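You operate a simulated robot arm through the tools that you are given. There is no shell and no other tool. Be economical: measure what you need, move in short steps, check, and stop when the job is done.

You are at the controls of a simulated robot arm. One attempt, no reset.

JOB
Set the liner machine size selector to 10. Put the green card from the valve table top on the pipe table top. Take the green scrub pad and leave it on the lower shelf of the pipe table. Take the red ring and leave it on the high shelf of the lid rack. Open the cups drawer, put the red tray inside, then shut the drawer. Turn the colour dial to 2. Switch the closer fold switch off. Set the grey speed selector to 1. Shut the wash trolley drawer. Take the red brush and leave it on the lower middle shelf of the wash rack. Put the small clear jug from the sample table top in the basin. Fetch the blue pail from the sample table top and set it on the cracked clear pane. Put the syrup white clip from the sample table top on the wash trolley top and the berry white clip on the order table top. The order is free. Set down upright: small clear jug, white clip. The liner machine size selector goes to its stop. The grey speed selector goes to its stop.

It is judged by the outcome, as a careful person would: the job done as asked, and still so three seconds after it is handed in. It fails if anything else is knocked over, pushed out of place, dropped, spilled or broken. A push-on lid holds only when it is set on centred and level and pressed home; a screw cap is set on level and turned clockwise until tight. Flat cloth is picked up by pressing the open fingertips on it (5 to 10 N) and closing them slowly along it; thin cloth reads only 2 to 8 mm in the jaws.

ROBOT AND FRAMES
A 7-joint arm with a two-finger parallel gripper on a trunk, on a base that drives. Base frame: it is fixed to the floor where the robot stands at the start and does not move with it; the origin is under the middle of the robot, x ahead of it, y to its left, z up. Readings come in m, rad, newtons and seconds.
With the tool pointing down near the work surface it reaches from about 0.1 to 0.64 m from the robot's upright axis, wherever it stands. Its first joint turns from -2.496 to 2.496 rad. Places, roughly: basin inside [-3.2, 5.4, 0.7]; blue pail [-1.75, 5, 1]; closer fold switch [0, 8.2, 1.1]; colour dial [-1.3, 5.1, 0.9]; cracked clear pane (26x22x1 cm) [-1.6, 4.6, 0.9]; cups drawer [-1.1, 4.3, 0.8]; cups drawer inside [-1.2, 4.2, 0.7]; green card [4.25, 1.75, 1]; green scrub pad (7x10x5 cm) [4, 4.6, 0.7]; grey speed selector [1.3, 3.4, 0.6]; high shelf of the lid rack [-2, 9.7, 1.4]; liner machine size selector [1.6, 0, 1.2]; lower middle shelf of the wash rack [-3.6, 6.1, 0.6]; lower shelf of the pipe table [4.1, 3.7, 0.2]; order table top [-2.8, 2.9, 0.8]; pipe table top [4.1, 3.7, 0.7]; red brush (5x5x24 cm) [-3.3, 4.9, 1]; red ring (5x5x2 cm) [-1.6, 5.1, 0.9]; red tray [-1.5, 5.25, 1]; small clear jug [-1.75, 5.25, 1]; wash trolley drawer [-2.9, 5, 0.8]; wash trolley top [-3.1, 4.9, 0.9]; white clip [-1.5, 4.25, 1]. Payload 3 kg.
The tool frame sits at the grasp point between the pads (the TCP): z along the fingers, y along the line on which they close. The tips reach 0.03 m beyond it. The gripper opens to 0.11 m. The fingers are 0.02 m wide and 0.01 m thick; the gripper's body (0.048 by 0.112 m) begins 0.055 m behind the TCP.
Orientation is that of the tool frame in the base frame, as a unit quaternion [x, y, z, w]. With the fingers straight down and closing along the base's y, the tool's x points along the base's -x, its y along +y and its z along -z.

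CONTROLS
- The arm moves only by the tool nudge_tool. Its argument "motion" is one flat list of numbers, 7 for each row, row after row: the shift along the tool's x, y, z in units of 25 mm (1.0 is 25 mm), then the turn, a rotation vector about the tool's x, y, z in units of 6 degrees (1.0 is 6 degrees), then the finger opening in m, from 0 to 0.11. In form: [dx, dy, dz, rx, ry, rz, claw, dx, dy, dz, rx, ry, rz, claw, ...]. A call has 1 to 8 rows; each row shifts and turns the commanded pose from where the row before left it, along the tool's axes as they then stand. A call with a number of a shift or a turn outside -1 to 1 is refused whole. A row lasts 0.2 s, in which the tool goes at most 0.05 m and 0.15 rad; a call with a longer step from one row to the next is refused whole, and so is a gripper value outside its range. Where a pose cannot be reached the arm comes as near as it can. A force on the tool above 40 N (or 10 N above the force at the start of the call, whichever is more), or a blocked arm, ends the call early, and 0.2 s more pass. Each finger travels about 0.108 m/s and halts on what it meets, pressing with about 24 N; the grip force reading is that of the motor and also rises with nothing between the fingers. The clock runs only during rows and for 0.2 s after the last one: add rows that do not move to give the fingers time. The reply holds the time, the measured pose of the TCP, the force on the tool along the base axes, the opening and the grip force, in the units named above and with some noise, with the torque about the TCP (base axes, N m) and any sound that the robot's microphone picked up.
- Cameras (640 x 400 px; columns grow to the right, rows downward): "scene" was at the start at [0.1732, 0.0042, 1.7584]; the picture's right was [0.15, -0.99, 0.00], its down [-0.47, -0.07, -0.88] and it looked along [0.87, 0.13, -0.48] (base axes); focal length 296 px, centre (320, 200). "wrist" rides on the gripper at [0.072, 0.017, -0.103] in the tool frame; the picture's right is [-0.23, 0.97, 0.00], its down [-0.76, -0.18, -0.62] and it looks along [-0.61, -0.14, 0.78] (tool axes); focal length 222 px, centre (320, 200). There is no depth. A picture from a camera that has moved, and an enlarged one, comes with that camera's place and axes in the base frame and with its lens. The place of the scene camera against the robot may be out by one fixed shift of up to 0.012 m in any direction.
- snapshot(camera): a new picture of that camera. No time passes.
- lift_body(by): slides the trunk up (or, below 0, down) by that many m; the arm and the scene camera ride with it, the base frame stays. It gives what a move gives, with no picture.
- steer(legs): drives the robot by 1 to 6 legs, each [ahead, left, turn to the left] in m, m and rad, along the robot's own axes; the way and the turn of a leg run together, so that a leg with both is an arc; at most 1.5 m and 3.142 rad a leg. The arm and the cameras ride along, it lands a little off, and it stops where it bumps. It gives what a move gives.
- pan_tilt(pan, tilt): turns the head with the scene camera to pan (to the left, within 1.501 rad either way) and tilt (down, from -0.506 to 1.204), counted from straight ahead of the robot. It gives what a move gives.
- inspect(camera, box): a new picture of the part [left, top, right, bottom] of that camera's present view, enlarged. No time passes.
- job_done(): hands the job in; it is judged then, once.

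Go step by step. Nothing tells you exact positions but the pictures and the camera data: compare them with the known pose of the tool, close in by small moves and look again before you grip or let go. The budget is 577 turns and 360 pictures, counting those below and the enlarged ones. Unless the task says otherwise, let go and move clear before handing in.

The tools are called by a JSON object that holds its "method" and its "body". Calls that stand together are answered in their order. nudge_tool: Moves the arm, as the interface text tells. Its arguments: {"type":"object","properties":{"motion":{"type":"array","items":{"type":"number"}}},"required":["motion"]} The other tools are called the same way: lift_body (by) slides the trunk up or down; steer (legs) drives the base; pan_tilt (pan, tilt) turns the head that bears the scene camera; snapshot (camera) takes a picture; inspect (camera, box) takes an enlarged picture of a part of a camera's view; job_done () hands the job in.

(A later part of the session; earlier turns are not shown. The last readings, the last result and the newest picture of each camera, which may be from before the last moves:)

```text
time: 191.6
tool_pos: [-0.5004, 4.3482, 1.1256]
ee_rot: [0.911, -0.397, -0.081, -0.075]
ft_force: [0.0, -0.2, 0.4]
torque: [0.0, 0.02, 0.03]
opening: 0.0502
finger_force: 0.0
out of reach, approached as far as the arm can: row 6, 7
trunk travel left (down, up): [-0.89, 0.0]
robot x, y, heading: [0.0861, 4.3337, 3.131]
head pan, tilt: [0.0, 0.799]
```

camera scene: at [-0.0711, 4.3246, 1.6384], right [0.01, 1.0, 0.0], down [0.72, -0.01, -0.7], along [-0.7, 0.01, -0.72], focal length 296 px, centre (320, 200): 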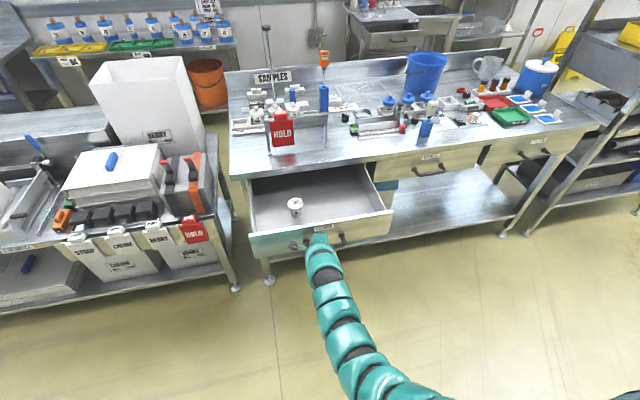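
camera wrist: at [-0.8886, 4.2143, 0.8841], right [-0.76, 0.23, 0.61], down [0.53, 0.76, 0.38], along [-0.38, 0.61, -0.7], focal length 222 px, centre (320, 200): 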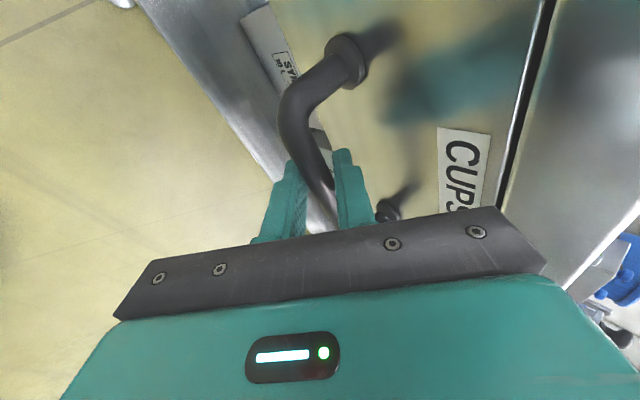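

{"method": "nudge_tool", "body": {"motion": [-0.3, 0.3, 0.3, -0.35, 1, 0, 0.05, -0.3, 0.3, 0.3, -0.35, 1, 0, 0.05, 0, 0, 0, 0, 0, -1, 0.05, 0, 0, 0, 0, 0, -1, 0.05, 0, 0, 0, 0, 0, -1, 0.05, 0, 0, 0, 0, 0, -1, 0.05, 0, 0, 0, 0, 0, -1, 0.05, 0, 0, 0, 0, 0, -1, 0.05]}}

{"method": "nudge_tool", "body": {"motion": [0, 0, 0, 0, 0, -1, 0.05, 0, 0, 0, 0, 0, -1, 0.05, 0, 0, 0, 0, 0, -1, 0.05, 0, 0, 0, 0, 0, -1, 0.05, 0, 0, 0, 0, 0, -0.2, 0.05]}}

{"method": "steer", "body": {"legs": [[0, -0.9, 0], [0.85, 0, 0]]}}

{"method": "pan_tilt", "body": {"pan": 0, "tilt": 0.8}}

{"method": "snapshot", "body": {"camera": "scene"}}

{"method": "snapshot", "body": {"camera": "wrist"}}

```text
time: 193.4
tool_pos: [-0.5286, 4.4352, 1.0746]
ee_rot: [0.995, -0.097, 0.004, 0.002]
ft_force: [-0.9, 0.3, -0.9]
torque: [0.04, -0.04, -0.02]
opening: 0.0499
finger_force: 0.0
out of reach, approached as far as the arm can: row 1, 2
trunk travel left (down, up): [-0.89, 0.0]
robot x, y, heading: [0.0879, 4.3345, 3.133]
head pan, tilt: [0.0, 0.799]
```

```text
time: 194.6
tool_pos: [-0.5278, 4.4352, 1.0752]
ee_rot: [0.993, 0.122, 0.003, 0.003]
ft_force: [0.8, 0.5, 0.5]
torque: [0.03, 0.0, -0.02]
opening: 0.0499
finger_force: 0.0
trunk travel left (down, up): [-0.89, 0.0]
robot x, y, heading: [0.0871, 4.3316, 3.13]
head pan, tilt: [0.0, 0.799]
```

```text
time: 197.6
tool_pos: [-0.5717, 4.9021, 1.0753]
ee_rot: [0.993, 0.118, 0.003, 0.005]
ft_force: [-0.8, 0.3, -1.0]
torque: [-0.06, -0.07, 0.03]
opening: 0.05
finger_force: 0.1
trunk travel left (down, up): [-0.89, 0.0]
robot x, y, heading: [0.0389, 4.7888, 3.121]
head pan, tilt: [0.0, 0.799]
stopped in leg 1: the robot was blocked; the commanded pose is now the measured one
```

```text
time: 198.2
tool_pos: [-0.5705, 4.8998, 1.0771]
ee_rot: [0.993, 0.118, 0.001, 0.004]
ft_force: [-0.2, 1.1, -0.8]
torque: [0.01, 0.02, 0.05]
opening: 0.0499
finger_force: 0.0
trunk travel left (down, up): [-0.89, 0.0]
robot x, y, heading: [0.0396, 4.7921, 3.119]
head pan, tilt: [0.0, 0.799]
```

```text
264 pictures are left
camera scene: at [-0.122, 4.7877, 1.7682], right [0.02, 1.0, 0.0], down [0.72, -0.02, -0.7], along [-0.7, 0.02, -0.72], focal length 296 px, centre (320, 200)
```

scene: 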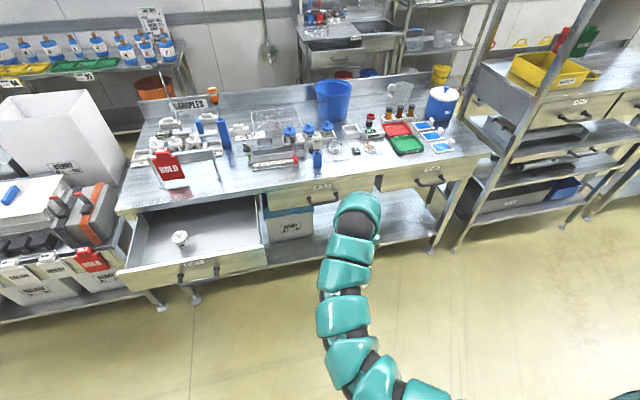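

```text
263 pictures are left
camera wrist: at [-0.4962, 4.8994, 1.1784], right [0.01, -1.0, 0.01], down [-0.78, 0.0, 0.62], along [-0.62, -0.01, -0.78], focal length 222 px, centre (320, 200)
```

wrist: 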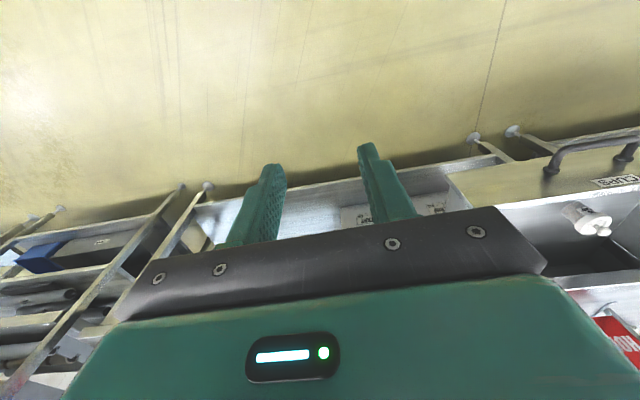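

I was blocked on the right side. Checking what's there.

{"method": "pan_tilt", "body": {"pan": -1.45, "tilt": 0.9}}

{"method": "snapshot", "body": {"camera": "scene"}}

```text
time: 199.7
tool_pos: [-0.5706, 4.8982, 1.0772]
ee_rot: [0.993, 0.119, 0.001, 0.002]
ft_force: [0.1, -0.6, -0.2]
torque: [0.03, 0.02, 0.01]
opening: 0.0501
finger_force: 0.0
trunk travel left (down, up): [-0.89, 0.0]
robot x, y, heading: [0.0377, 4.7931, 3.117]
head pan, tilt: [-1.45, 0.901]
```

```text
262 pictures are left
camera scene: at [-0.0481, 4.8601, 1.7605], right [1.0, 0.1, 0.0], down [0.08, -0.78, -0.62], along [-0.06, 0.62, -0.78], focal length 296 px, centre (320, 200)
```

scene: 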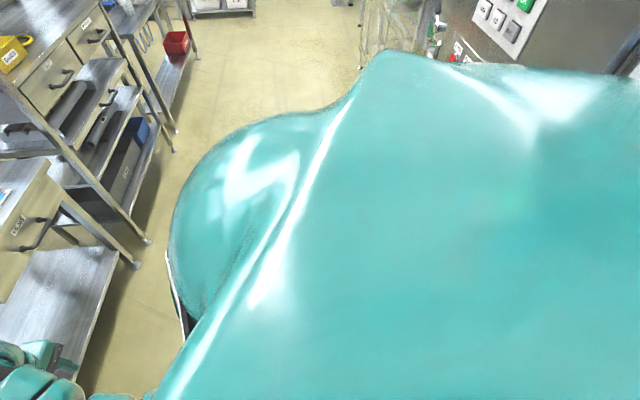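

The machine housing is on the right (fixed). I'll move ahead first, raising the hand, then slide right.

{"method": "steer", "body": {"legs": [[0.3, 0, 0]]}}

{"method": "nudge_tool", "body": {"motion": [-0.5, 0, -0.8, 0, 0, 0, 0.05, -0.5, 0, -0.8, 0, 0, 0, 0.05, -0.5, 0, -0.8, 0, 0, 0, 0.05, -0.5, 0, -0.8, 0, 0, 0, 0.05, -0.5, 0, -0.8, 0, 0, 0, 0.05, -0.5, 0, -0.8, 0, 0, 0, 0.05]}}

{"method": "steer", "body": {"legs": [[0, -0.45, 0.02], [0.4, 0, 0]]}}

{"method": "pan_tilt", "body": {"pan": -0.3, "tilt": 0.8}}

{"method": "snapshot", "body": {"camera": "scene"}}

{"method": "snapshot", "body": {"camera": "wrist"}}

```text
time: 201.8
tool_pos: [-0.8689, 4.9035, 1.0776]
ee_rot: [0.993, 0.12, 0.001, 0.004]
ft_force: [0.6, 0.1, -0.4]
torque: [-0.01, -0.01, -0.01]
opening: 0.05
finger_force: 0.0
trunk travel left (down, up): [-0.89, 0.0]
robot x, y, heading: [-0.2606, 4.8, 3.117]
head pan, tilt: [-1.45, 0.901]
```

```text
time: 203.2
tool_pos: [-0.9483, 4.8902, 1.1323]
ee_rot: [0.993, 0.118, 0.001, 0.003]
ft_force: [-0.2, 0.1, -0.3]
torque: [0.02, 0.0, 0.01]
opening: 0.0499
finger_force: 0.0
out of reach, approached as far as the arm can: row 1, 2, 3, 4, 5
trunk travel left (down, up): [-0.89, 0.0]
robot x, y, heading: [-0.2605, 4.8017, 3.121]
head pan, tilt: [-1.45, 0.901]
```

```text
time: 208.0
tool_pos: [-1.3505, 5.3184, 1.1328]
ee_rot: [0.991, 0.131, 0.002, 0.004]
ft_force: [-0.3, -0.6, 0.2]
torque: [-0.02, -0.01, -0.01]
opening: 0.0499
finger_force: 0.1
trunk travel left (down, up): [-0.89, 0.0]
robot x, y, heading: [-0.6615, 5.2477, -3.129]
head pan, tilt: [-1.45, 0.901]
```

```text
time: 209.3
tool_pos: [-1.3496, 5.3193, 1.1331]
ee_rot: [0.991, 0.132, 0.0, 0.004]
ft_force: [-0.1, -0.1, -1.1]
torque: [0.0, -0.01, -0.01]
opening: 0.05
finger_force: 0.1
trunk travel left (down, up): [-0.89, 0.0]
robot x, y, heading: [-0.6557, 5.2491, -3.143]
head pan, tilt: [-0.3, 0.799]
```

```text
261 pictures are left
camera scene: at [-0.8139, 5.2608, 1.7683], right [0.29, 0.96, 0.0], down [0.69, -0.21, -0.7], along [-0.67, 0.2, -0.72], focal length 296 px, centre (320, 200)
```

scene: 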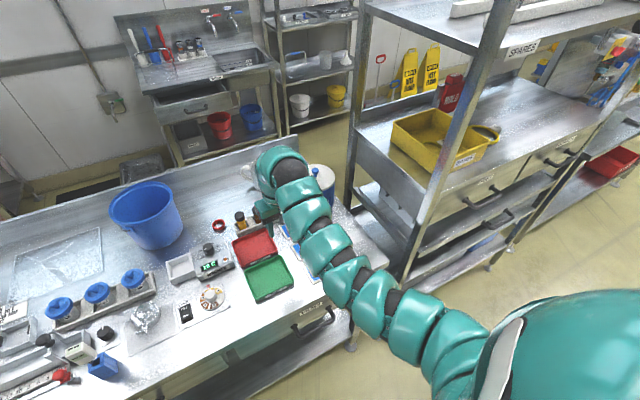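

```text
260 pictures are left
camera wrist: at [-1.2745, 5.3217, 1.2343], right [0.03, -1.0, 0.01], down [-0.78, -0.02, 0.62], along [-0.62, -0.03, -0.78], focal length 222 px, centre (320, 200)
```

wrist: 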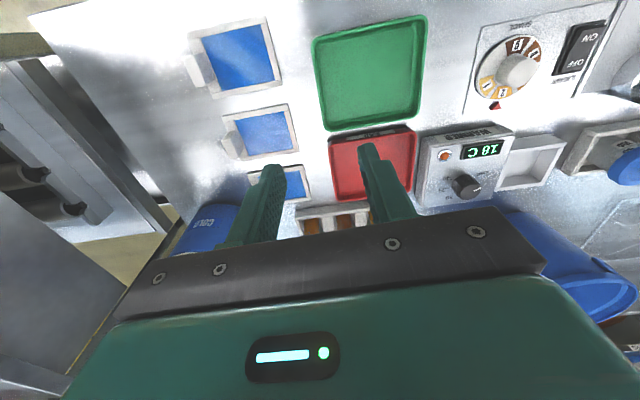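

I can see the red tray's right rim at about [-1.463, 5.291]. I'll drive a little closer and position over that rim.

{"method": "steer", "body": {"legs": [[0.12, 0.02, 0]]}}

{"method": "snapshot", "body": {"camera": "wrist"}}

```text
time: 210.6
tool_pos: [-1.4706, 5.297, 1.1324]
ee_rot: [0.991, 0.133, 0.001, 0.004]
ft_force: [-0.5, -0.2, 0.5]
torque: [0.03, -0.02, -0.01]
opening: 0.0499
finger_force: 0.1
trunk travel left (down, up): [-0.89, 0.0]
robot x, y, heading: [-0.7789, 5.231, -3.137]
head pan, tilt: [-0.3, 0.799]
```

```text
259 pictures are left
camera wrist: at [-1.3945, 5.3, 1.2338], right [0.04, -1.0, 0.01], down [-0.78, -0.02, 0.62], along [-0.62, -0.03, -0.78], focal length 222 px, centre (320, 200)
```

wrist: 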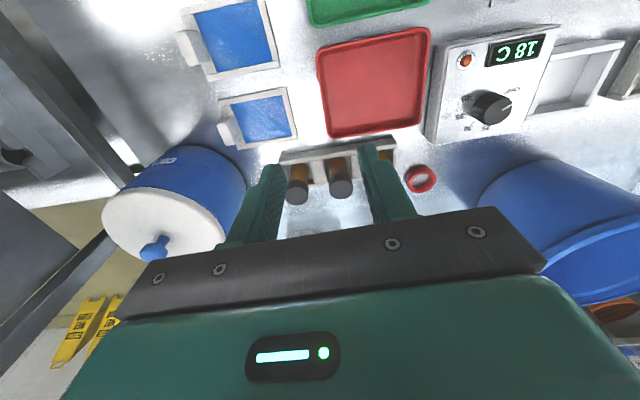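

{"method": "nudge_tool", "body": {"motion": [-0.1, 0.35, 0, 0, 0, 0, 0.04, 0, 0, 0, 0, 0, 0, 0.04]}}

{"method": "lift_body", "body": {"by": -0.13}}

{"method": "snapshot", "body": {"camera": "wrist"}}

{"method": "inspect", "body": {"camera": "scene", "box": [200, 160, 360, 260]}}

```text
time: 211.2
tool_pos: [-1.4694, 5.289, 1.1322]
ee_rot: [0.991, 0.132, 0.002, 0.003]
ft_force: [0.3, 0.8, 0.5]
torque: [0.01, 0.01, 0.01]
opening: 0.0397
finger_force: 0.1
trunk travel left (down, up): [-0.89, 0.0]
robot x, y, heading: [-0.7765, 5.225, -3.137]
head pan, tilt: [-0.3, 0.799]
```

```text
time: 212.8
tool_pos: [-1.4692, 5.2892, 1.0023]
ee_rot: [0.991, 0.132, 0.001, 0.004]
ft_force: [-0.6, 0.9, -0.1]
torque: [-0.03, -0.01, -0.01]
opening: 0.0399
finger_force: 0.0
trunk travel left (down, up): [-0.76, 0.13]
robot x, y, heading: [-0.7821, 5.2272, -3.136]
head pan, tilt: [-0.3, 0.799]
```

```text
258 pictures are left
camera wrist: at [-1.3941, 5.2911, 1.1045], right [0.04, -1.0, 0.01], down [-0.78, -0.02, 0.62], along [-0.62, -0.03, -0.78], focal length 222 px, centre (320, 200)
```

wrist: 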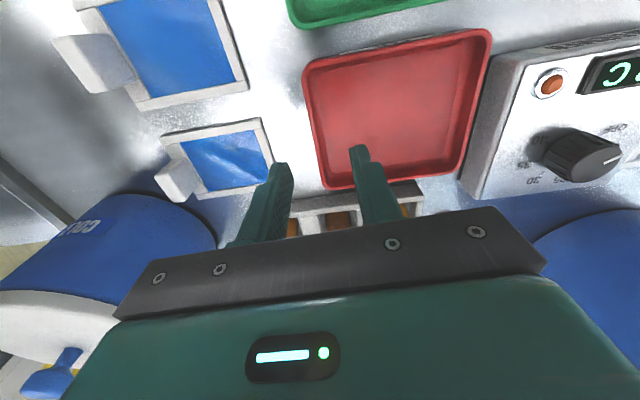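

```text
4.00 times, centred on (280, 210) of scene
camera zoom: at [-0.9328, 5.2397, 1.6384], right [0.29, 0.96, 0.0], down [0.69, -0.21, -0.7], along [-0.67, 0.2, -0.72], focal length 1186 px, centre (480, 160)
```

zoom: 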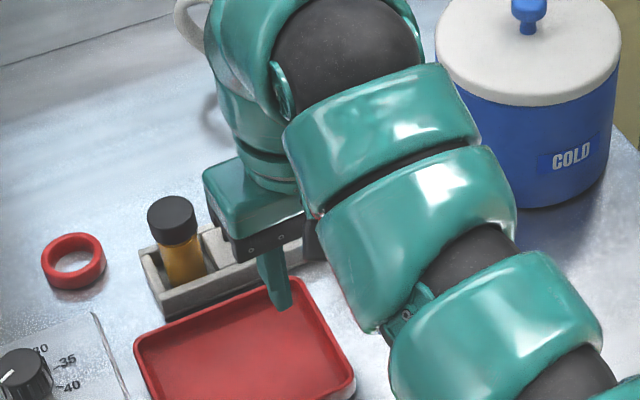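

{"method": "nudge_tool", "body": {"motion": [0, 0, 0.7, 0, 0, 0, 0.04, 0, 0, 0.7, 0, 0, 0, 0.04, 0, 0, 0.5, 0, 0, 0, 0.04, 0, 0, 0.4, 0, 0, 0, 0.04, 0, 0, 0, 0, 0, 0, 0.04]}}

{"method": "snapshot", "body": {"camera": "wrist"}}

{"method": "inspect", "body": {"camera": "scene", "box": [200, 160, 360, 260]}}

```text
time: 214.0
tool_pos: [-1.4691, 5.2879, 0.9472]
ee_rot: [0.991, 0.133, 0.0, 0.002]
ft_force: [0.0, 0.0, -0.1]
torque: [0.01, 0.02, 0.04]
opening: 0.04
finger_force: 0.1
trunk travel left (down, up): [-0.76, 0.13]
robot x, y, heading: [-0.7752, 5.2231, -3.137]
head pan, tilt: [-0.3, 0.799]
```

```text
256 pictures are left
camera wrist: at [-1.3941, 5.2905, 1.0474], right [0.04, -1.0, 0.01], down [-0.78, -0.02, 0.62], along [-0.62, -0.03, -0.78], focal length 222 px, centre (320, 200)
```

wrist: 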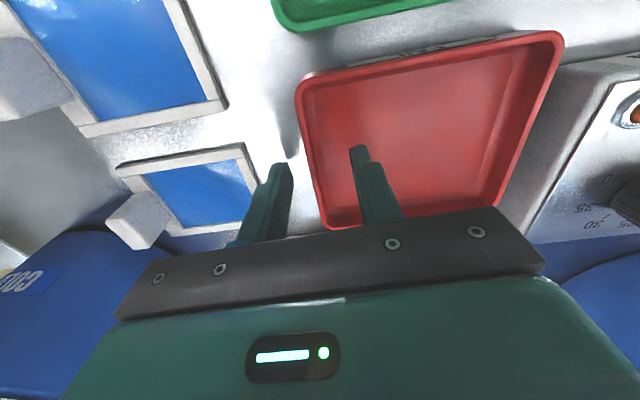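

```text
4.00 times, centred on (280, 210) of scene
camera zoom: at [-0.9329, 5.2398, 1.6383], right [0.29, 0.96, 0.0], down [0.69, -0.21, -0.7], along [-0.67, 0.2, -0.72], focal length 1186 px, centre (480, 160)
```

zoom: 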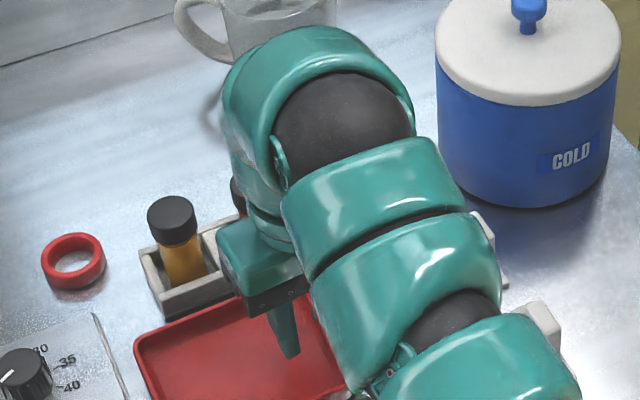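

{"method": "nudge_tool", "body": {"motion": [0, 0, 0.25, 0, 0, 0, 0.04, 0, 0, 0.2, 0, 0, 0, 0.04, 0, 0, 0, 0, 0, 0, 0.04]}}

{"method": "nudge_tool", "body": {"motion": [0, 0, 0, 0, 0, 0, 0.025, 0, 0, 0, 0, 0, 0, 0.01, 0, 0, 0, 0, 0, 0, 0.0, 0, 0, 0, 0, 0, 0, 0.0]}}

{"method": "snapshot", "body": {"camera": "wrist"}}

```text
time: 214.8
tool_pos: [-1.4693, 5.2888, 0.9356]
ee_rot: [0.991, 0.132, 0.001, 0.002]
ft_force: [-0.6, 0.2, 0.0]
torque: [-0.06, -0.01, 0.04]
opening: 0.0399
finger_force: 0.1
trunk travel left (down, up): [-0.76, 0.13]
robot x, y, heading: [-0.7779, 5.2288, -3.137]
head pan, tilt: [-0.3, 0.799]
```

```text
time: 215.8
tool_pos: [-1.4688, 5.288, 0.9359]
ee_rot: [0.991, 0.132, 0.001, 0.003]
ft_force: [0.6, -1.0, -0.6]
torque: [0.12, 0.07, 0.03]
opening: 0.0032
finger_force: 24.2
trunk travel left (down, up): [-0.76, 0.13]
robot x, y, heading: [-0.7813, 5.2251, -3.137]
head pan, tilt: [-0.3, 0.799]
```

```text
254 pictures are left
camera wrist: at [-1.3937, 5.2908, 1.0365], right [0.04, -1.0, 0.01], down [-0.78, -0.02, 0.62], along [-0.62, -0.03, -0.78], focal length 222 px, centre (320, 200)
```

wrist: 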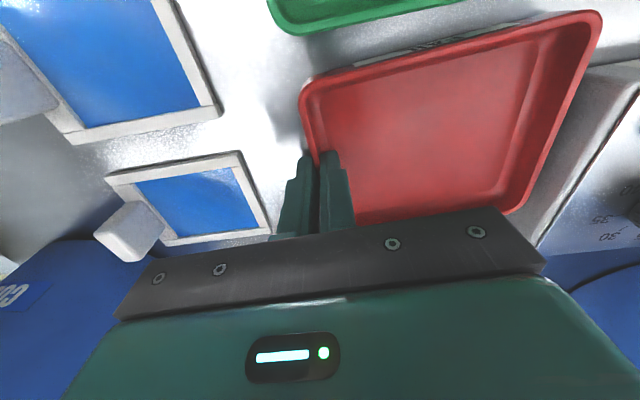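

The tray rim is gripped (3 mm). Lifting.

{"method": "lift_body", "body": {"by": 0.13}}

{"method": "snapshot", "body": {"camera": "scene"}}

{"method": "snapshot", "body": {"camera": "wrist"}}

```text
time: 217.3
tool_pos: [-1.4679, 5.289, 1.0648]
ee_rot: [0.991, 0.132, 0.001, 0.004]
ft_force: [-0.3, 0.1, 0.5]
torque: [-0.03, -0.01, -0.02]
opening: 0.0001
finger_force: 23.7
trunk travel left (down, up): [-0.89, 0.0]
robot x, y, heading: [-0.7806, 5.2284, -3.136]
head pan, tilt: [-0.3, 0.799]
```

```text
253 pictures are left
camera scene: at [-0.9331, 5.2399, 1.7683], right [0.29, 0.96, 0.0], down [0.69, -0.21, -0.7], along [-0.67, 0.2, -0.72], focal length 296 px, centre (320, 200)
```

scene: 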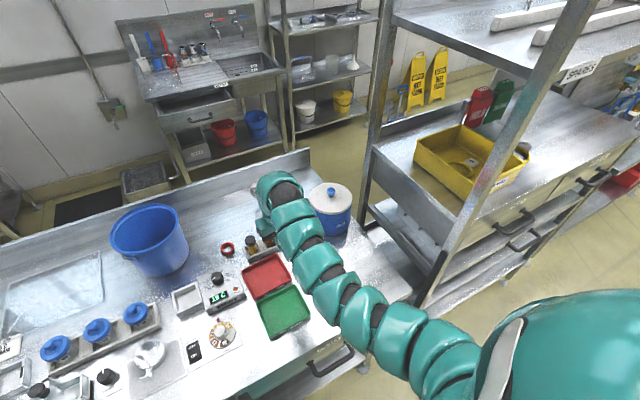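

```text
252 pictures are left
camera wrist: at [-1.3938, 5.291, 1.1664], right [0.04, -1.0, 0.01], down [-0.78, -0.02, 0.62], along [-0.62, -0.03, -0.78], focal length 222 px, centre (320, 200)
```

wrist: 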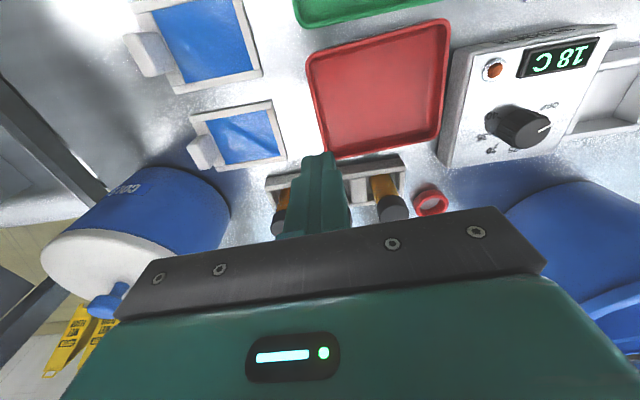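

It slipped; the tips were too high on the low rim. I'll go again until the tip touches the tray bottom.

{"method": "nudge_tool", "body": {"motion": [0, 0, 0, 0, 0, 0, 0.02, 0, 0, 0, 0, 0, 0, 0.04, 0, 0, 0, 0, 0, 0, 0.04]}}

{"method": "lift_body", "body": {"by": -0.13}}

{"method": "nudge_tool", "body": {"motion": [0, 0, 0.3, 0, 0, 0, 0.04, 0, 0, 0.2, 0, 0, 0, 0.04, 0, 0, 0.2, 0, 0, 0, 0.04, 0, 0, 0.2, 0, 0, 0, 0.04, 0, 0, 0.2, 0, 0, 0, 0.04]}}

{"method": "snapshot", "body": {"camera": "wrist"}}

```text
time: 218.2
tool_pos: [-1.4683, 5.2882, 1.0659]
ee_rot: [0.991, 0.133, 0.001, 0.004]
ft_force: [0.2, -0.4, 0.0]
torque: [0.01, -0.02, 0.06]
opening: 0.04
finger_force: 0.2
trunk travel left (down, up): [-0.89, 0.0]
robot x, y, heading: [-0.7846, 5.2264, -3.14]
head pan, tilt: [-0.3, 0.799]
```

```text
time: 219.7
tool_pos: [-1.469, 5.2878, 0.9359]
ee_rot: [0.991, 0.132, 0.0, 0.002]
ft_force: [-0.9, -0.4, 0.1]
torque: [-0.02, 0.03, 0.02]
opening: 0.04
finger_force: 0.1
trunk travel left (down, up): [-0.76, 0.13]
robot x, y, heading: [-0.7732, 5.2256, -3.138]
head pan, tilt: [-0.3, 0.799]
```

```text
time: 220.2
tool_pos: [-1.4715, 5.2874, 0.9334]
ee_rot: [0.991, 0.133, -0.007, 0.003]
ft_force: [0.2, -0.6, 24.0]
torque: [-0.5, -0.37, 0.22]
opening: 0.0403
finger_force: 1.0
trunk travel left (down, up): [-0.76, 0.13]
robot x, y, heading: [-0.7795, 5.2293, -3.136]
head pan, tilt: [-0.3, 0.799]
stopped in row 2: the force on the tool passed its limit at 50 N (the readings are from after the stop); the commanded pose is now the measured one
```

```text
251 pictures are left
camera wrist: at [-1.3942, 5.2903, 1.0337], right [0.04, -1.0, 0.01], down [-0.77, -0.02, 0.63], along [-0.63, -0.03, -0.77], focal length 222 px, centre (320, 200)
```

wrist: 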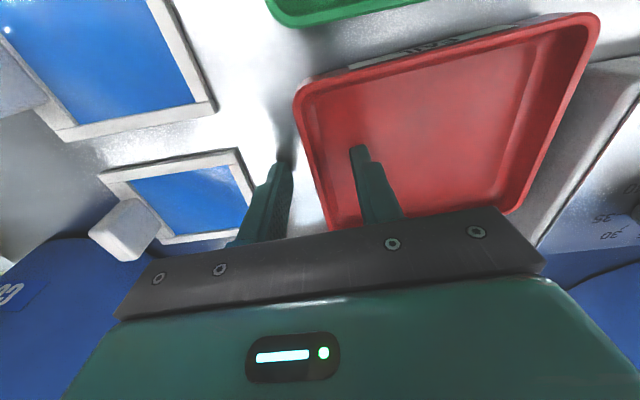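

{"method": "nudge_tool", "body": {"motion": [0, 0, -0.1, 0, 0.1, 0, 0.04, 0, 0, 0, 0, 0, 0, 0.02, 0, 0, 0, 0, 0, 0, 0.0, 0, 0, 0, 0, 0, 0, 0.0, 0, 0, 0, 0, 0, 0, 0.0]}}

{"method": "inspect", "body": {"camera": "wrist", "box": [240, 100, 432, 220]}}

{"method": "nudge_tool", "body": {"motion": [0, 0, -0.2, 0, 0, 0, 0.0, 0, 0, -0.2, 0, 0, 0, 0.0]}}

{"method": "snapshot", "body": {"camera": "wrist"}}

```text
time: 221.4
tool_pos: [-1.4709, 5.2877, 0.9336]
ee_rot: [0.991, 0.132, -0.001, 0.001]
ft_force: [-4.0, 4.5, 27.4]
torque: [0.2, -0.1, -0.1]
opening: 0.0036
finger_force: 24.5
trunk travel left (down, up): [-0.76, 0.13]
robot x, y, heading: [-0.7798, 5.2287, -3.138]
head pan, tilt: [-0.3, 0.799]
```

```text
3.33 times, centred on (336, 160) of wrist
camera zoom: at [-1.3946, 5.2915, 1.0349], right [0.03, -1.0, 0.0], down [-0.78, -0.02, 0.62], along [-0.62, -0.02, -0.78], focal length 740 px, centre (267, 333)
```

zoom: 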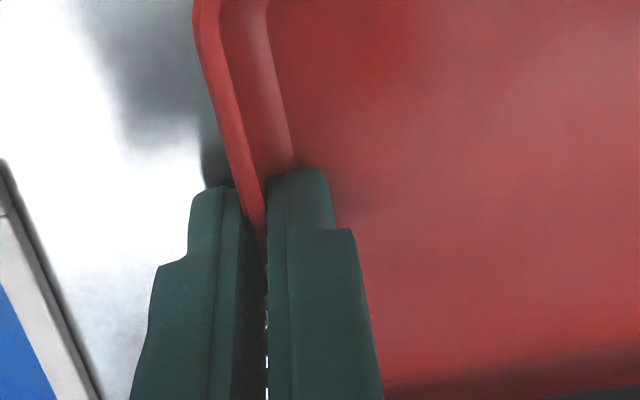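

```text
time: 222.0
tool_pos: [-1.4704, 5.2858, 0.9414]
ee_rot: [0.991, 0.133, 0.002, 0.003]
ft_force: [-0.6, 0.4, -0.8]
torque: [0.04, 0.05, 0.02]
opening: 0.0035
finger_force: 24.5
trunk travel left (down, up): [-0.76, 0.13]
robot x, y, heading: [-0.7784, 5.2261, -3.135]
head pan, tilt: [-0.3, 0.799]
```

```text
249 pictures are left
camera wrist: at [-1.3957, 5.2898, 1.0433], right [0.04, -1.0, 0.01], down [-0.78, -0.03, 0.62], along [-0.62, -0.03, -0.79], focal length 222 px, centre (320, 200)
```

wrist: 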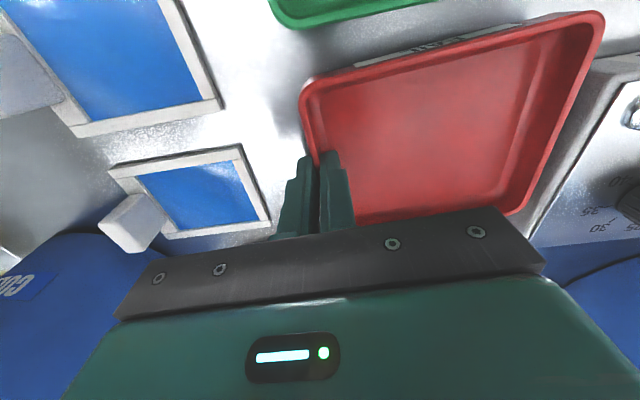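

The wall is flared. It seems held now; lifting slowly with the arm.

{"method": "nudge_tool", "body": {"motion": [0, 0, -0.2, 0, 0, 0, 0.0, 0, 0, -0.2, 0, 0, 0, 0.0, 0, 0, -0.2, 0, 0, 0, 0.0, 0, 0, -0.2, 0, 0, 0, 0.0]}}

{"method": "snapshot", "body": {"camera": "wrist"}}

```text
time: 223.0
tool_pos: [-1.47, 5.2885, 0.9631]
ee_rot: [0.991, 0.132, 0.001, 0.003]
ft_force: [0.0, 0.0, -1.2]
torque: [0.1, -0.03, -0.04]
opening: 0.0034
finger_force: 23.8
trunk travel left (down, up): [-0.76, 0.13]
robot x, y, heading: [-0.7764, 5.2292, -3.135]
head pan, tilt: [-0.3, 0.799]
```

```text
248 pictures are left
camera wrist: at [-1.3962, 5.2909, 1.0643], right [0.04, -1.0, 0.0], down [-0.78, -0.03, 0.62], along [-0.62, -0.03, -0.78], focal length 222 px, centre (320, 200)
```

wrist: 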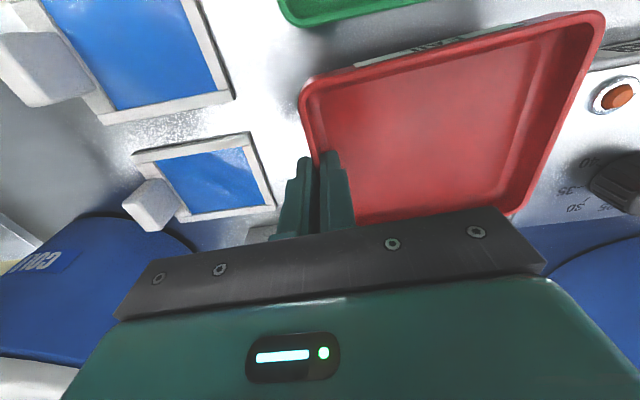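

The tray is held and lifted. Raising further.

{"method": "lift_body", "body": {"by": 0.13}}

{"method": "snapshot", "body": {"camera": "scene"}}

```text
time: 224.6
tool_pos: [-1.4708, 5.2885, 1.0924]
ee_rot: [0.991, 0.132, 0.002, 0.002]
ft_force: [-0.3, 0.6, -1.6]
torque: [0.05, -0.02, -0.01]
opening: 0.0035
finger_force: 24.0
trunk travel left (down, up): [-0.89, 0.0]
robot x, y, heading: [-0.7788, 5.2229, -3.141]
head pan, tilt: [-0.3, 0.799]
```

```text
247 pictures are left
camera scene: at [-0.9333, 5.2399, 1.7683], right [0.29, 0.96, 0.0], down [0.69, -0.21, -0.7], along [-0.67, 0.2, -0.72], focal length 296 px, centre (320, 200)
```

scene: 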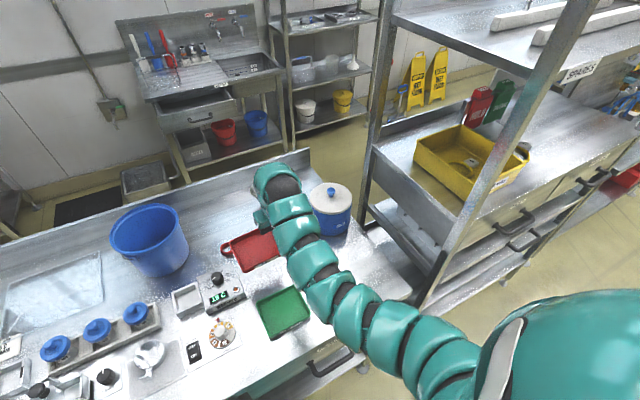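

Tray secured. Driving to the open drawer: back 0.6, left 0.81.

{"method": "steer", "body": {"legs": [[-0.58, 0, 0], [0, 0.81, 0]]}}

{"method": "pan_tilt", "body": {"pan": 0, "tilt": 0.9}}

{"method": "snapshot", "body": {"camera": "scene"}}

{"method": "snapshot", "body": {"camera": "wrist"}}

```text
time: 231.8
tool_pos: [-0.9003, 4.4879, 1.0943]
ee_rot: [0.991, 0.133, 0.001, 0.004]
ft_force: [-0.8, 0.0, -0.6]
torque: [0.08, 0.03, 0.0]
opening: 0.0033
finger_force: 24.0
trunk travel left (down, up): [-0.89, 0.0]
robot x, y, heading: [-0.2065, 4.4251, -3.136]
head pan, tilt: [-0.3, 0.799]
```

```text
time: 232.6
tool_pos: [-0.9008, 4.489, 1.0934]
ee_rot: [0.991, 0.133, 0.001, 0.002]
ft_force: [-0.4, 0.5, -0.7]
torque: [0.08, 0.0, 0.04]
opening: 0.0035
finger_force: 24.1
trunk travel left (down, up): [-0.89, 0.0]
robot x, y, heading: [-0.2053, 4.4235, -3.135]
head pan, tilt: [0.0, 0.901]
```

```text
246 pictures are left
camera scene: at [-0.3607, 4.4161, 1.7604], right [0.0, 1.0, 0.0], down [0.78, 0.0, -0.62], along [-0.62, 0.0, -0.78], focal length 296 px, centre (320, 200)
```

scene: 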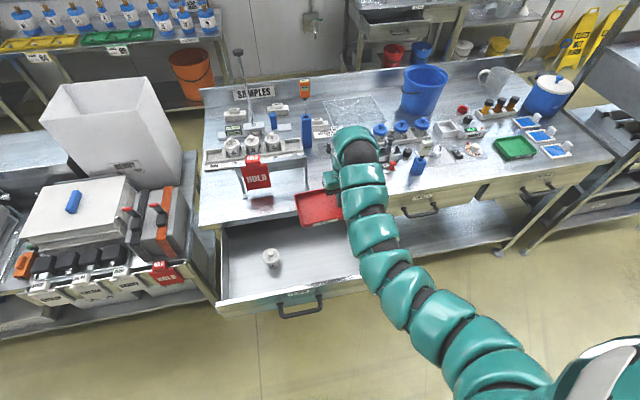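

```text
245 pictures are left
camera wrist: at [-0.8255, 4.4909, 1.1945], right [0.04, -1.0, 0.0], down [-0.78, -0.02, 0.62], along [-0.62, -0.03, -0.78], focal length 222 px, centre (320, 200)
```

wrist: 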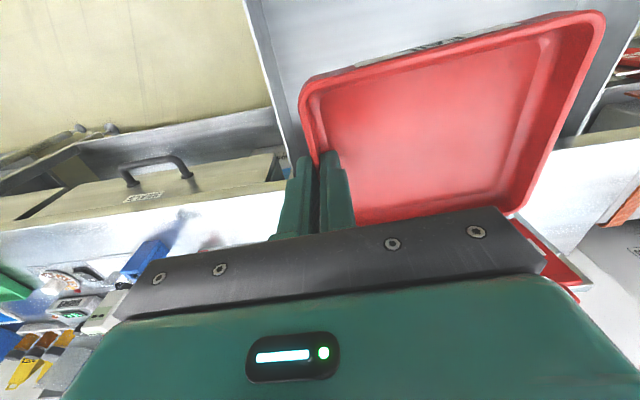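

{"method": "nudge_tool", "body": {"motion": [0.7, 0.2, 0, 0, 0, 0, 0.0, 0.65, 0.17, 0, 0, 0, 0, 0.0, 0, 0, 0, 0, 0, 0, 0.0]}}

{"method": "lift_body", "body": {"by": -0.22}}

{"method": "snapshot", "body": {"camera": "wrist"}}

{"method": "snapshot", "body": {"camera": "scene"}}

```text
time: 233.4
tool_pos: [-0.8676, 4.4883, 1.0918]
ee_rot: [0.991, 0.132, 0.001, 0.002]
ft_force: [0.4, 0.7, -1.6]
torque: [0.08, 0.01, 0.03]
opening: 0.0033
finger_force: 24.3
trunk travel left (down, up): [-0.89, 0.0]
robot x, y, heading: [-0.2091, 4.423, -3.134]
head pan, tilt: [0.0, 0.901]
```

```text
time: 235.7
tool_pos: [-0.8667, 4.4883, 0.8724]
ee_rot: [0.991, 0.132, 0.001, 0.002]
ft_force: [0.6, -0.7, -0.1]
torque: [0.08, 0.07, 0.03]
opening: 0.0035
finger_force: 24.2
trunk travel left (down, up): [-0.67, 0.22]
robot x, y, heading: [-0.2079, 4.4278, -3.134]
head pan, tilt: [0.0, 0.901]
```

```text
244 pictures are left
camera wrist: at [-0.7915, 4.4901, 0.9737], right [0.04, -1.0, 0.0], down [-0.78, -0.02, 0.62], along [-0.62, -0.03, -0.78], focal length 222 px, centre (320, 200)
```

wrist: 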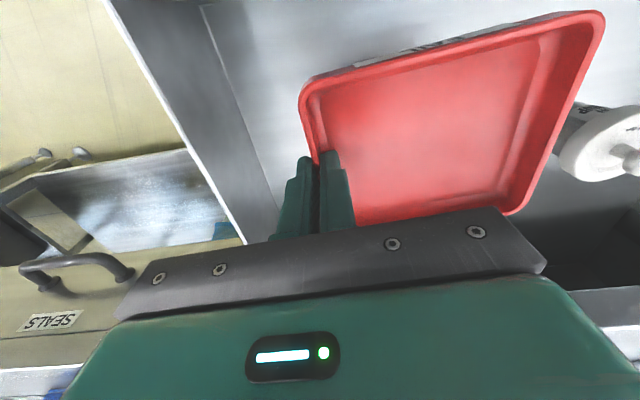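

```text
243 pictures are left
camera scene: at [-0.3605, 4.4158, 1.5404], right [0.0, 1.0, 0.0], down [0.78, 0.0, -0.62], along [-0.62, 0.0, -0.78], focal length 296 px, centre (320, 200)
```

scene: 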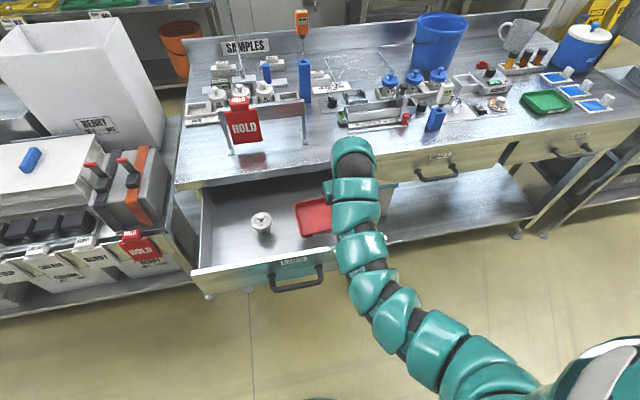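

{"method": "nudge_tool", "body": {"motion": [0, 0, 0.8, 0, 0, 0, 0.0, 0, 0, 0.6, 0, 0, 0, 0.0, 0, 0, 0.4, 0, 0, 0, 0.0, 0, 0, 0.3, 0, 0, 0, 0.0, 0, 0, 0.2, 0, 0, 0, 0.0]}}

{"method": "snapshot", "body": {"camera": "wrist"}}

```text
time: 236.9
tool_pos: [-0.8676, 4.4878, 0.8135]
ee_rot: [0.991, 0.132, 0.001, 0.002]
ft_force: [0.4, -0.2, -0.1]
torque: [0.09, 0.01, -0.01]
opening: 0.0034
finger_force: 23.6
trunk travel left (down, up): [-0.67, 0.22]
robot x, y, heading: [-0.2083, 4.4291, -3.136]
head pan, tilt: [0.0, 0.901]
```

```text
242 pictures are left
camera wrist: at [-0.7918, 4.4901, 0.9161], right [0.04, -1.0, 0.01], down [-0.78, -0.02, 0.62], along [-0.62, -0.03, -0.78], focal length 222 px, centre (320, 200)
```

wrist: 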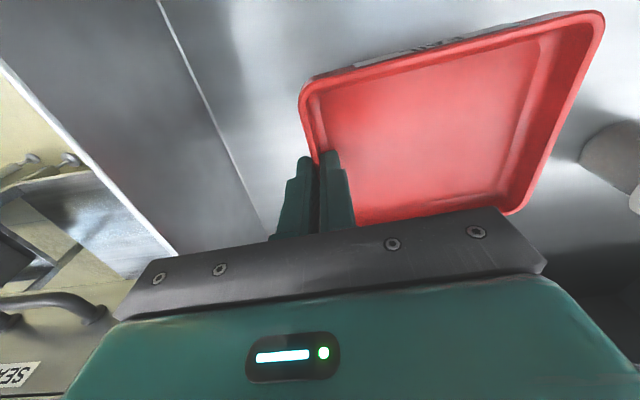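

{"method": "nudge_tool", "body": {"motion": [0, 0, 0.3, 0, 0, 0, 0.0, 0, 0, 0.3, 0, 0, 0, 0.0, 0, 0, 0.2, 0, 0, 0, 0.0, 0, 0, 0.2, 0, 0, 0, 0.0]}}

{"method": "snapshot", "body": {"camera": "wrist"}}

```text
time: 237.9
tool_pos: [-0.8667, 4.4877, 0.7888]
ee_rot: [0.991, 0.132, 0.002, 0.003]
ft_force: [0.2, 0.4, -1.6]
torque: [0.03, 0.02, 0.03]
opening: 0.0036
finger_force: 23.9
trunk travel left (down, up): [-0.67, 0.22]
robot x, y, heading: [-0.2049, 4.4275, -3.134]
head pan, tilt: [0.0, 0.901]
```

```text
241 pictures are left
camera wrist: at [-0.7914, 4.4896, 0.8908], right [0.04, -1.0, 0.01], down [-0.78, -0.02, 0.62], along [-0.62, -0.03, -0.78], focal length 222 px, centre (320, 200)
```

wrist: 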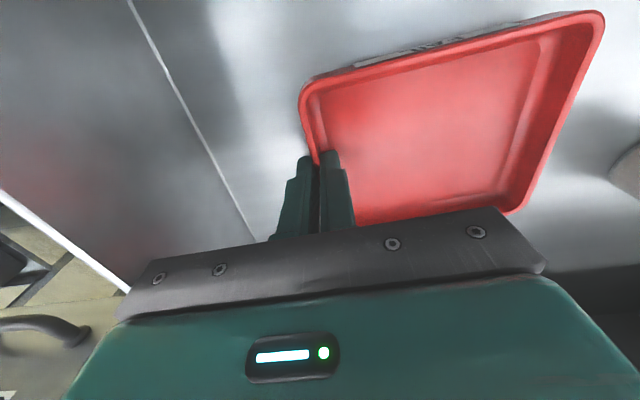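

{"method": "nudge_tool", "body": {"motion": [0, 0, 0.2, 0, 0, 0, 0.0, 0, 0, 0.2, 0, 0, 0, 0.0, 0, 0, 0.2, 0, 0, 0, 0.0, 0, 0, 0.2, 0, 0, 0, 0.0, 0, 0, 0.2, 0, 0, 0, 0.0]}}

```text
time: 238.8
tool_pos: [-0.8707, 4.487, 0.7822]
ee_rot: [0.991, 0.131, -0.007, 0.003]
ft_force: [-2.8, -0.6, 23.2]
torque: [0.18, -0.8, 0.04]
opening: 0.0034
finger_force: 23.4
trunk travel left (down, up): [-0.67, 0.22]
robot x, y, heading: [-0.2068, 4.4268, -3.14]
head pan, tilt: [0.0, 0.901]
stopped in row 4: the force on the tool passed its limit at 46 N (the readings are from after the stop); the commanded pose is now the measured one
```

Bottom reached. Releasing and lifting out.

{"method": "nudge_tool", "body": {"motion": [0, 0, -0.1, 0, 0, 0, 0.015, 0, 0, 0, 0, 0, 0, 0.03, 0, 0, -0.4, 0, 0, 0, 0.03, 0, 0, -1, 0, 0, 0, 0.03, 0, 0, -1, 0, 0, 0, 0.03, 0, 0, -1, 0, 0, 0, 0.03]}}

{"method": "lift_body", "body": {"by": 0.22}}

{"method": "snapshot", "body": {"camera": "wrist"}}

```text
time: 240.2
tool_pos: [-0.868, 4.4862, 0.8664]
ee_rot: [0.991, 0.133, -0.003, 0.003]
ft_force: [-0.1, -0.2, 0.1]
torque: [0.0, 0.01, 0.02]
opening: 0.0301
finger_force: 0.1
trunk travel left (down, up): [-0.67, 0.22]
robot x, y, heading: [-0.2055, 4.4238, -3.133]
head pan, tilt: [0.0, 0.901]
```

```text
time: 242.5
tool_pos: [-0.8673, 4.4884, 1.0855]
ee_rot: [0.991, 0.132, -0.003, 0.002]
ft_force: [-0.8, -0.7, 0.0]
torque: [-0.01, -0.01, 0.01]
opening: 0.03
finger_force: 0.0
trunk travel left (down, up): [-0.89, 0.0]
robot x, y, heading: [-0.2067, 4.4262, -3.137]
head pan, tilt: [0.0, 0.901]
```

```text
240 pictures are left
camera wrist: at [-0.7922, 4.4909, 1.1864], right [0.03, -1.0, 0.01], down [-0.78, -0.02, 0.63], along [-0.63, -0.03, -0.78], focal length 222 px, centre (320, 200)
```

wrist: 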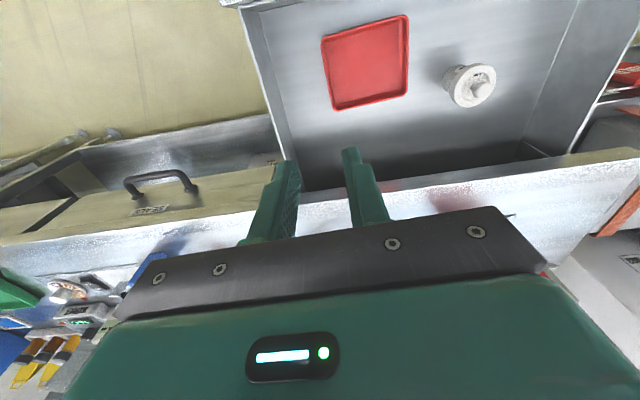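

The tray lies flat in the drawer. To shut it, I'll back off, tilt the tool forward and push the front with closed fingertips.

{"method": "steer", "body": {"legs": [[-0.27, 0, 0]]}}

{"method": "nudge_tool", "body": {"motion": [-0.3, 0, 0.6, 0, 0, 0, 0, -0.3, 0, 0.6, 0, -1, 0, 0, -0.3, 0, 0.6, 0, -1, 0, 0, -0.3, 0, 0.6, 0, -1, 0, 0, 0, 0, 0.6, 0, -1, 0, 0, 0, 0, 0.4, 0, -1, 0, 0, 0, 0, 0, 0, -1, 0, 0, 0, 0, 0, 0, -1, 0, 0]}}

{"method": "nudge_tool", "body": {"motion": [0, 0, 0, 0, -1, 0, 0, 0, 0, 0, 0, -1, 0, 0, 0, 0, 0, 0, -1, 0, 0, 0, 0, 0, 0, -1, 0, 0]}}

{"method": "snapshot", "body": {"camera": "scene"}}

```text
time: 244.4
tool_pos: [-0.5985, 4.4903, 1.0865]
ee_rot: [0.991, 0.131, -0.004, 0.002]
ft_force: [-0.1, 0.6, 0.0]
torque: [0.0, 0.0, -0.02]
opening: 0.0303
finger_force: 0.0
trunk travel left (down, up): [-0.89, 0.0]
robot x, y, heading: [0.0594, 4.4291, -3.138]
head pan, tilt: [0.0, 0.901]
```

```text
time: 246.2
tool_pos: [-0.6421, 4.4781, 1.006]
ee_rot: [0.924, 0.121, -0.36, 0.049]
ft_force: [-0.6, -0.2, -0.2]
torque: [0.02, 0.03, 0.0]
opening: 0.0
finger_force: 24.0
trunk travel left (down, up): [-0.89, 0.0]
robot x, y, heading: [0.0622, 4.4284, -3.138]
head pan, tilt: [0.0, 0.901]
```

```text
time: 247.2
tool_pos: [-0.641, 4.4786, 1.0053]
ee_rot: [0.83, 0.109, -0.543, 0.074]
ft_force: [0.5, 0.2, 0.1]
torque: [-0.04, -0.01, -0.01]
opening: 0.0002
finger_force: 24.0
trunk travel left (down, up): [-0.89, 0.0]
robot x, y, heading: [0.0597, 4.4252, -3.141]
head pan, tilt: [0.0, 0.901]
```

```text
239 pictures are left
camera scene: at [-0.0921, 4.4175, 1.7604], right [0.0, 1.0, 0.0], down [0.78, 0.0, -0.62], along [-0.62, 0.0, -0.78], focal length 296 px, centre (320, 200)
```

scene: 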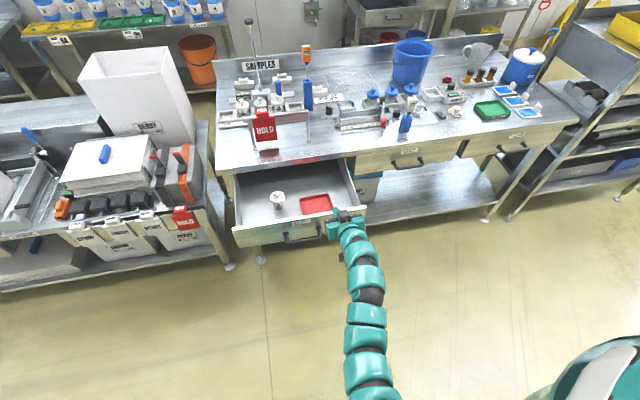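

{"method": "steer", "body": {"legs": [[-0.05, 0, 0]]}}

{"method": "lift_body", "body": {"by": -0.17}}

{"method": "inspect", "body": {"camera": "scene", "box": [220, 120, 412, 240]}}

{"method": "snapshot", "body": {"camera": "wrist"}}

```text
time: 248.1
tool_pos: [-0.5895, 4.4801, 1.0086]
ee_rot: [0.829, 0.109, -0.543, 0.073]
ft_force: [0.3, -0.6, 0.5]
torque: [0.01, -0.04, 0.0]
opening: 0.0
finger_force: 23.9
trunk travel left (down, up): [-0.89, 0.0]
robot x, y, heading: [0.1099, 4.4271, -3.135]
head pan, tilt: [0.0, 0.901]
```

```text
time: 250.0
tool_pos: [-0.5918, 4.4791, 0.8355]
ee_rot: [0.829, 0.109, -0.543, 0.074]
ft_force: [-0.1, 0.1, -0.4]
torque: [0.0, 0.01, 0.0]
opening: 0.0
finger_force: 24.0
trunk travel left (down, up): [-0.72, 0.17]
robot x, y, heading: [0.1086, 4.4253, -3.138]
head pan, tilt: [0.0, 0.901]
```

```text
3.33 times, centred on (316, 180) of scene
camera zoom: at [-0.0424, 4.4174, 1.5905], right [0.0, 1.0, 0.0], down [0.78, 0.0, -0.62], along [-0.62, 0.0, -0.78], focal length 988 px, centre (333, 267)
```

zoom: 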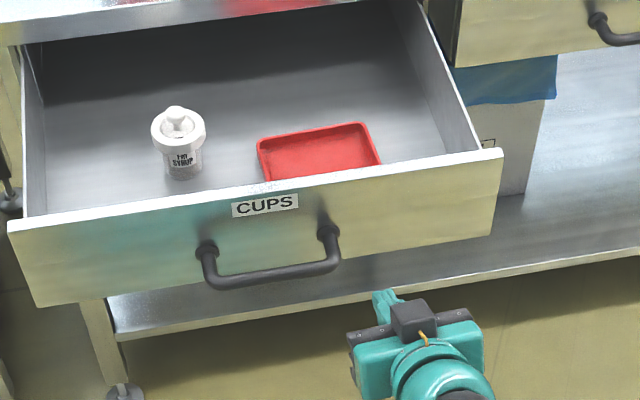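

```text
237 pictures are left
camera wrist: at [-0.4669, 4.4942, 0.8085], right [0.16, -0.96, 0.21], down [0.21, 0.24, 0.95], along [-0.96, -0.11, 0.24], focal length 222 px, centre (320, 200)
```

wrist: 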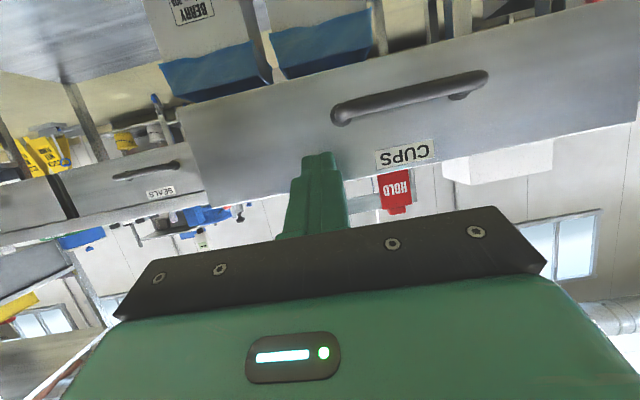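

Pushing the drawer front along its slide direction by driving.

{"method": "steer", "body": {"legs": [[0.2, 0.048, 0]]}}

{"method": "inspect", "body": {"camera": "scene", "box": [220, 120, 412, 240]}}

```text
time: 251.7
tool_pos: [-0.7925, 4.4307, 0.8345]
ee_rot: [0.83, 0.108, -0.543, 0.073]
ft_force: [-0.1, -0.4, -0.4]
torque: [0.0, -0.01, -0.03]
opening: 0.0001
finger_force: 23.4
trunk travel left (down, up): [-0.72, 0.17]
robot x, y, heading: [-0.0912, 4.3797, -3.138]
head pan, tilt: [0.0, 0.901]
```

```text
3.33 times, centred on (316, 180) of scene
camera zoom: at [-0.2446, 4.3687, 1.5903], right [0.0, 1.0, 0.0], down [0.78, 0.0, -0.62], along [-0.62, 0.0, -0.78], focal length 988 px, centre (333, 267)
```

zoom: 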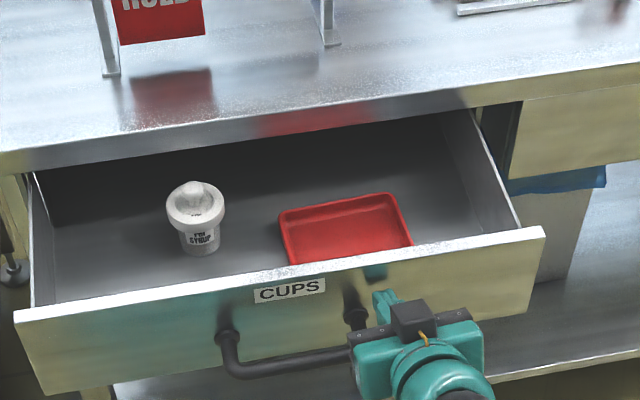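

{"method": "steer", "body": {"legs": [[0.15, 0.036, 0]]}}

{"method": "steer", "body": {"legs": [[0.1, 0.024, 0]]}}

{"method": "inspect", "body": {"camera": "scene", "box": [220, 120, 412, 240]}}

```text
time: 253.0
tool_pos: [-0.9401, 4.3992, 0.8346]
ee_rot: [0.83, 0.107, -0.542, 0.072]
ft_force: [-0.1, 0.4, 0.0]
torque: [-0.03, 0.02, 0.0]
opening: 0.0
finger_force: 23.7
trunk travel left (down, up): [-0.72, 0.17]
robot x, y, heading: [-0.236, 4.3459, 3.145]
head pan, tilt: [0.0, 0.901]
```

```text
time: 254.0
tool_pos: [-0.9824, 4.3884, 0.8322]
ee_rot: [0.832, 0.104, -0.54, 0.072]
ft_force: [20.2, 1.8, 8.3]
torque: [0.02, 0.26, 0.02]
opening: 0.0
finger_force: 24.4
trunk travel left (down, up): [-0.72, 0.17]
robot x, y, heading: [-0.2878, 4.3338, 3.135]
head pan, tilt: [0.0, 0.901]
stopped in leg 1: the force on the tool passed its limit at 339 N (the readings are from after the stop); the commanded pose is now the measured one
```

```text
3.33 times, centred on (316, 180) of scene
camera zoom: at [-0.4367, 4.3232, 1.5906], right [0.01, 1.0, 0.0], down [0.78, 0.0, -0.62], along [-0.62, 0.0, -0.78], focal length 988 px, centre (333, 267)
```

zoom: 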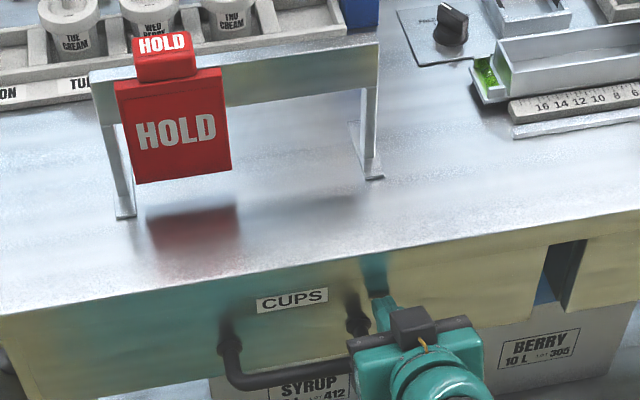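

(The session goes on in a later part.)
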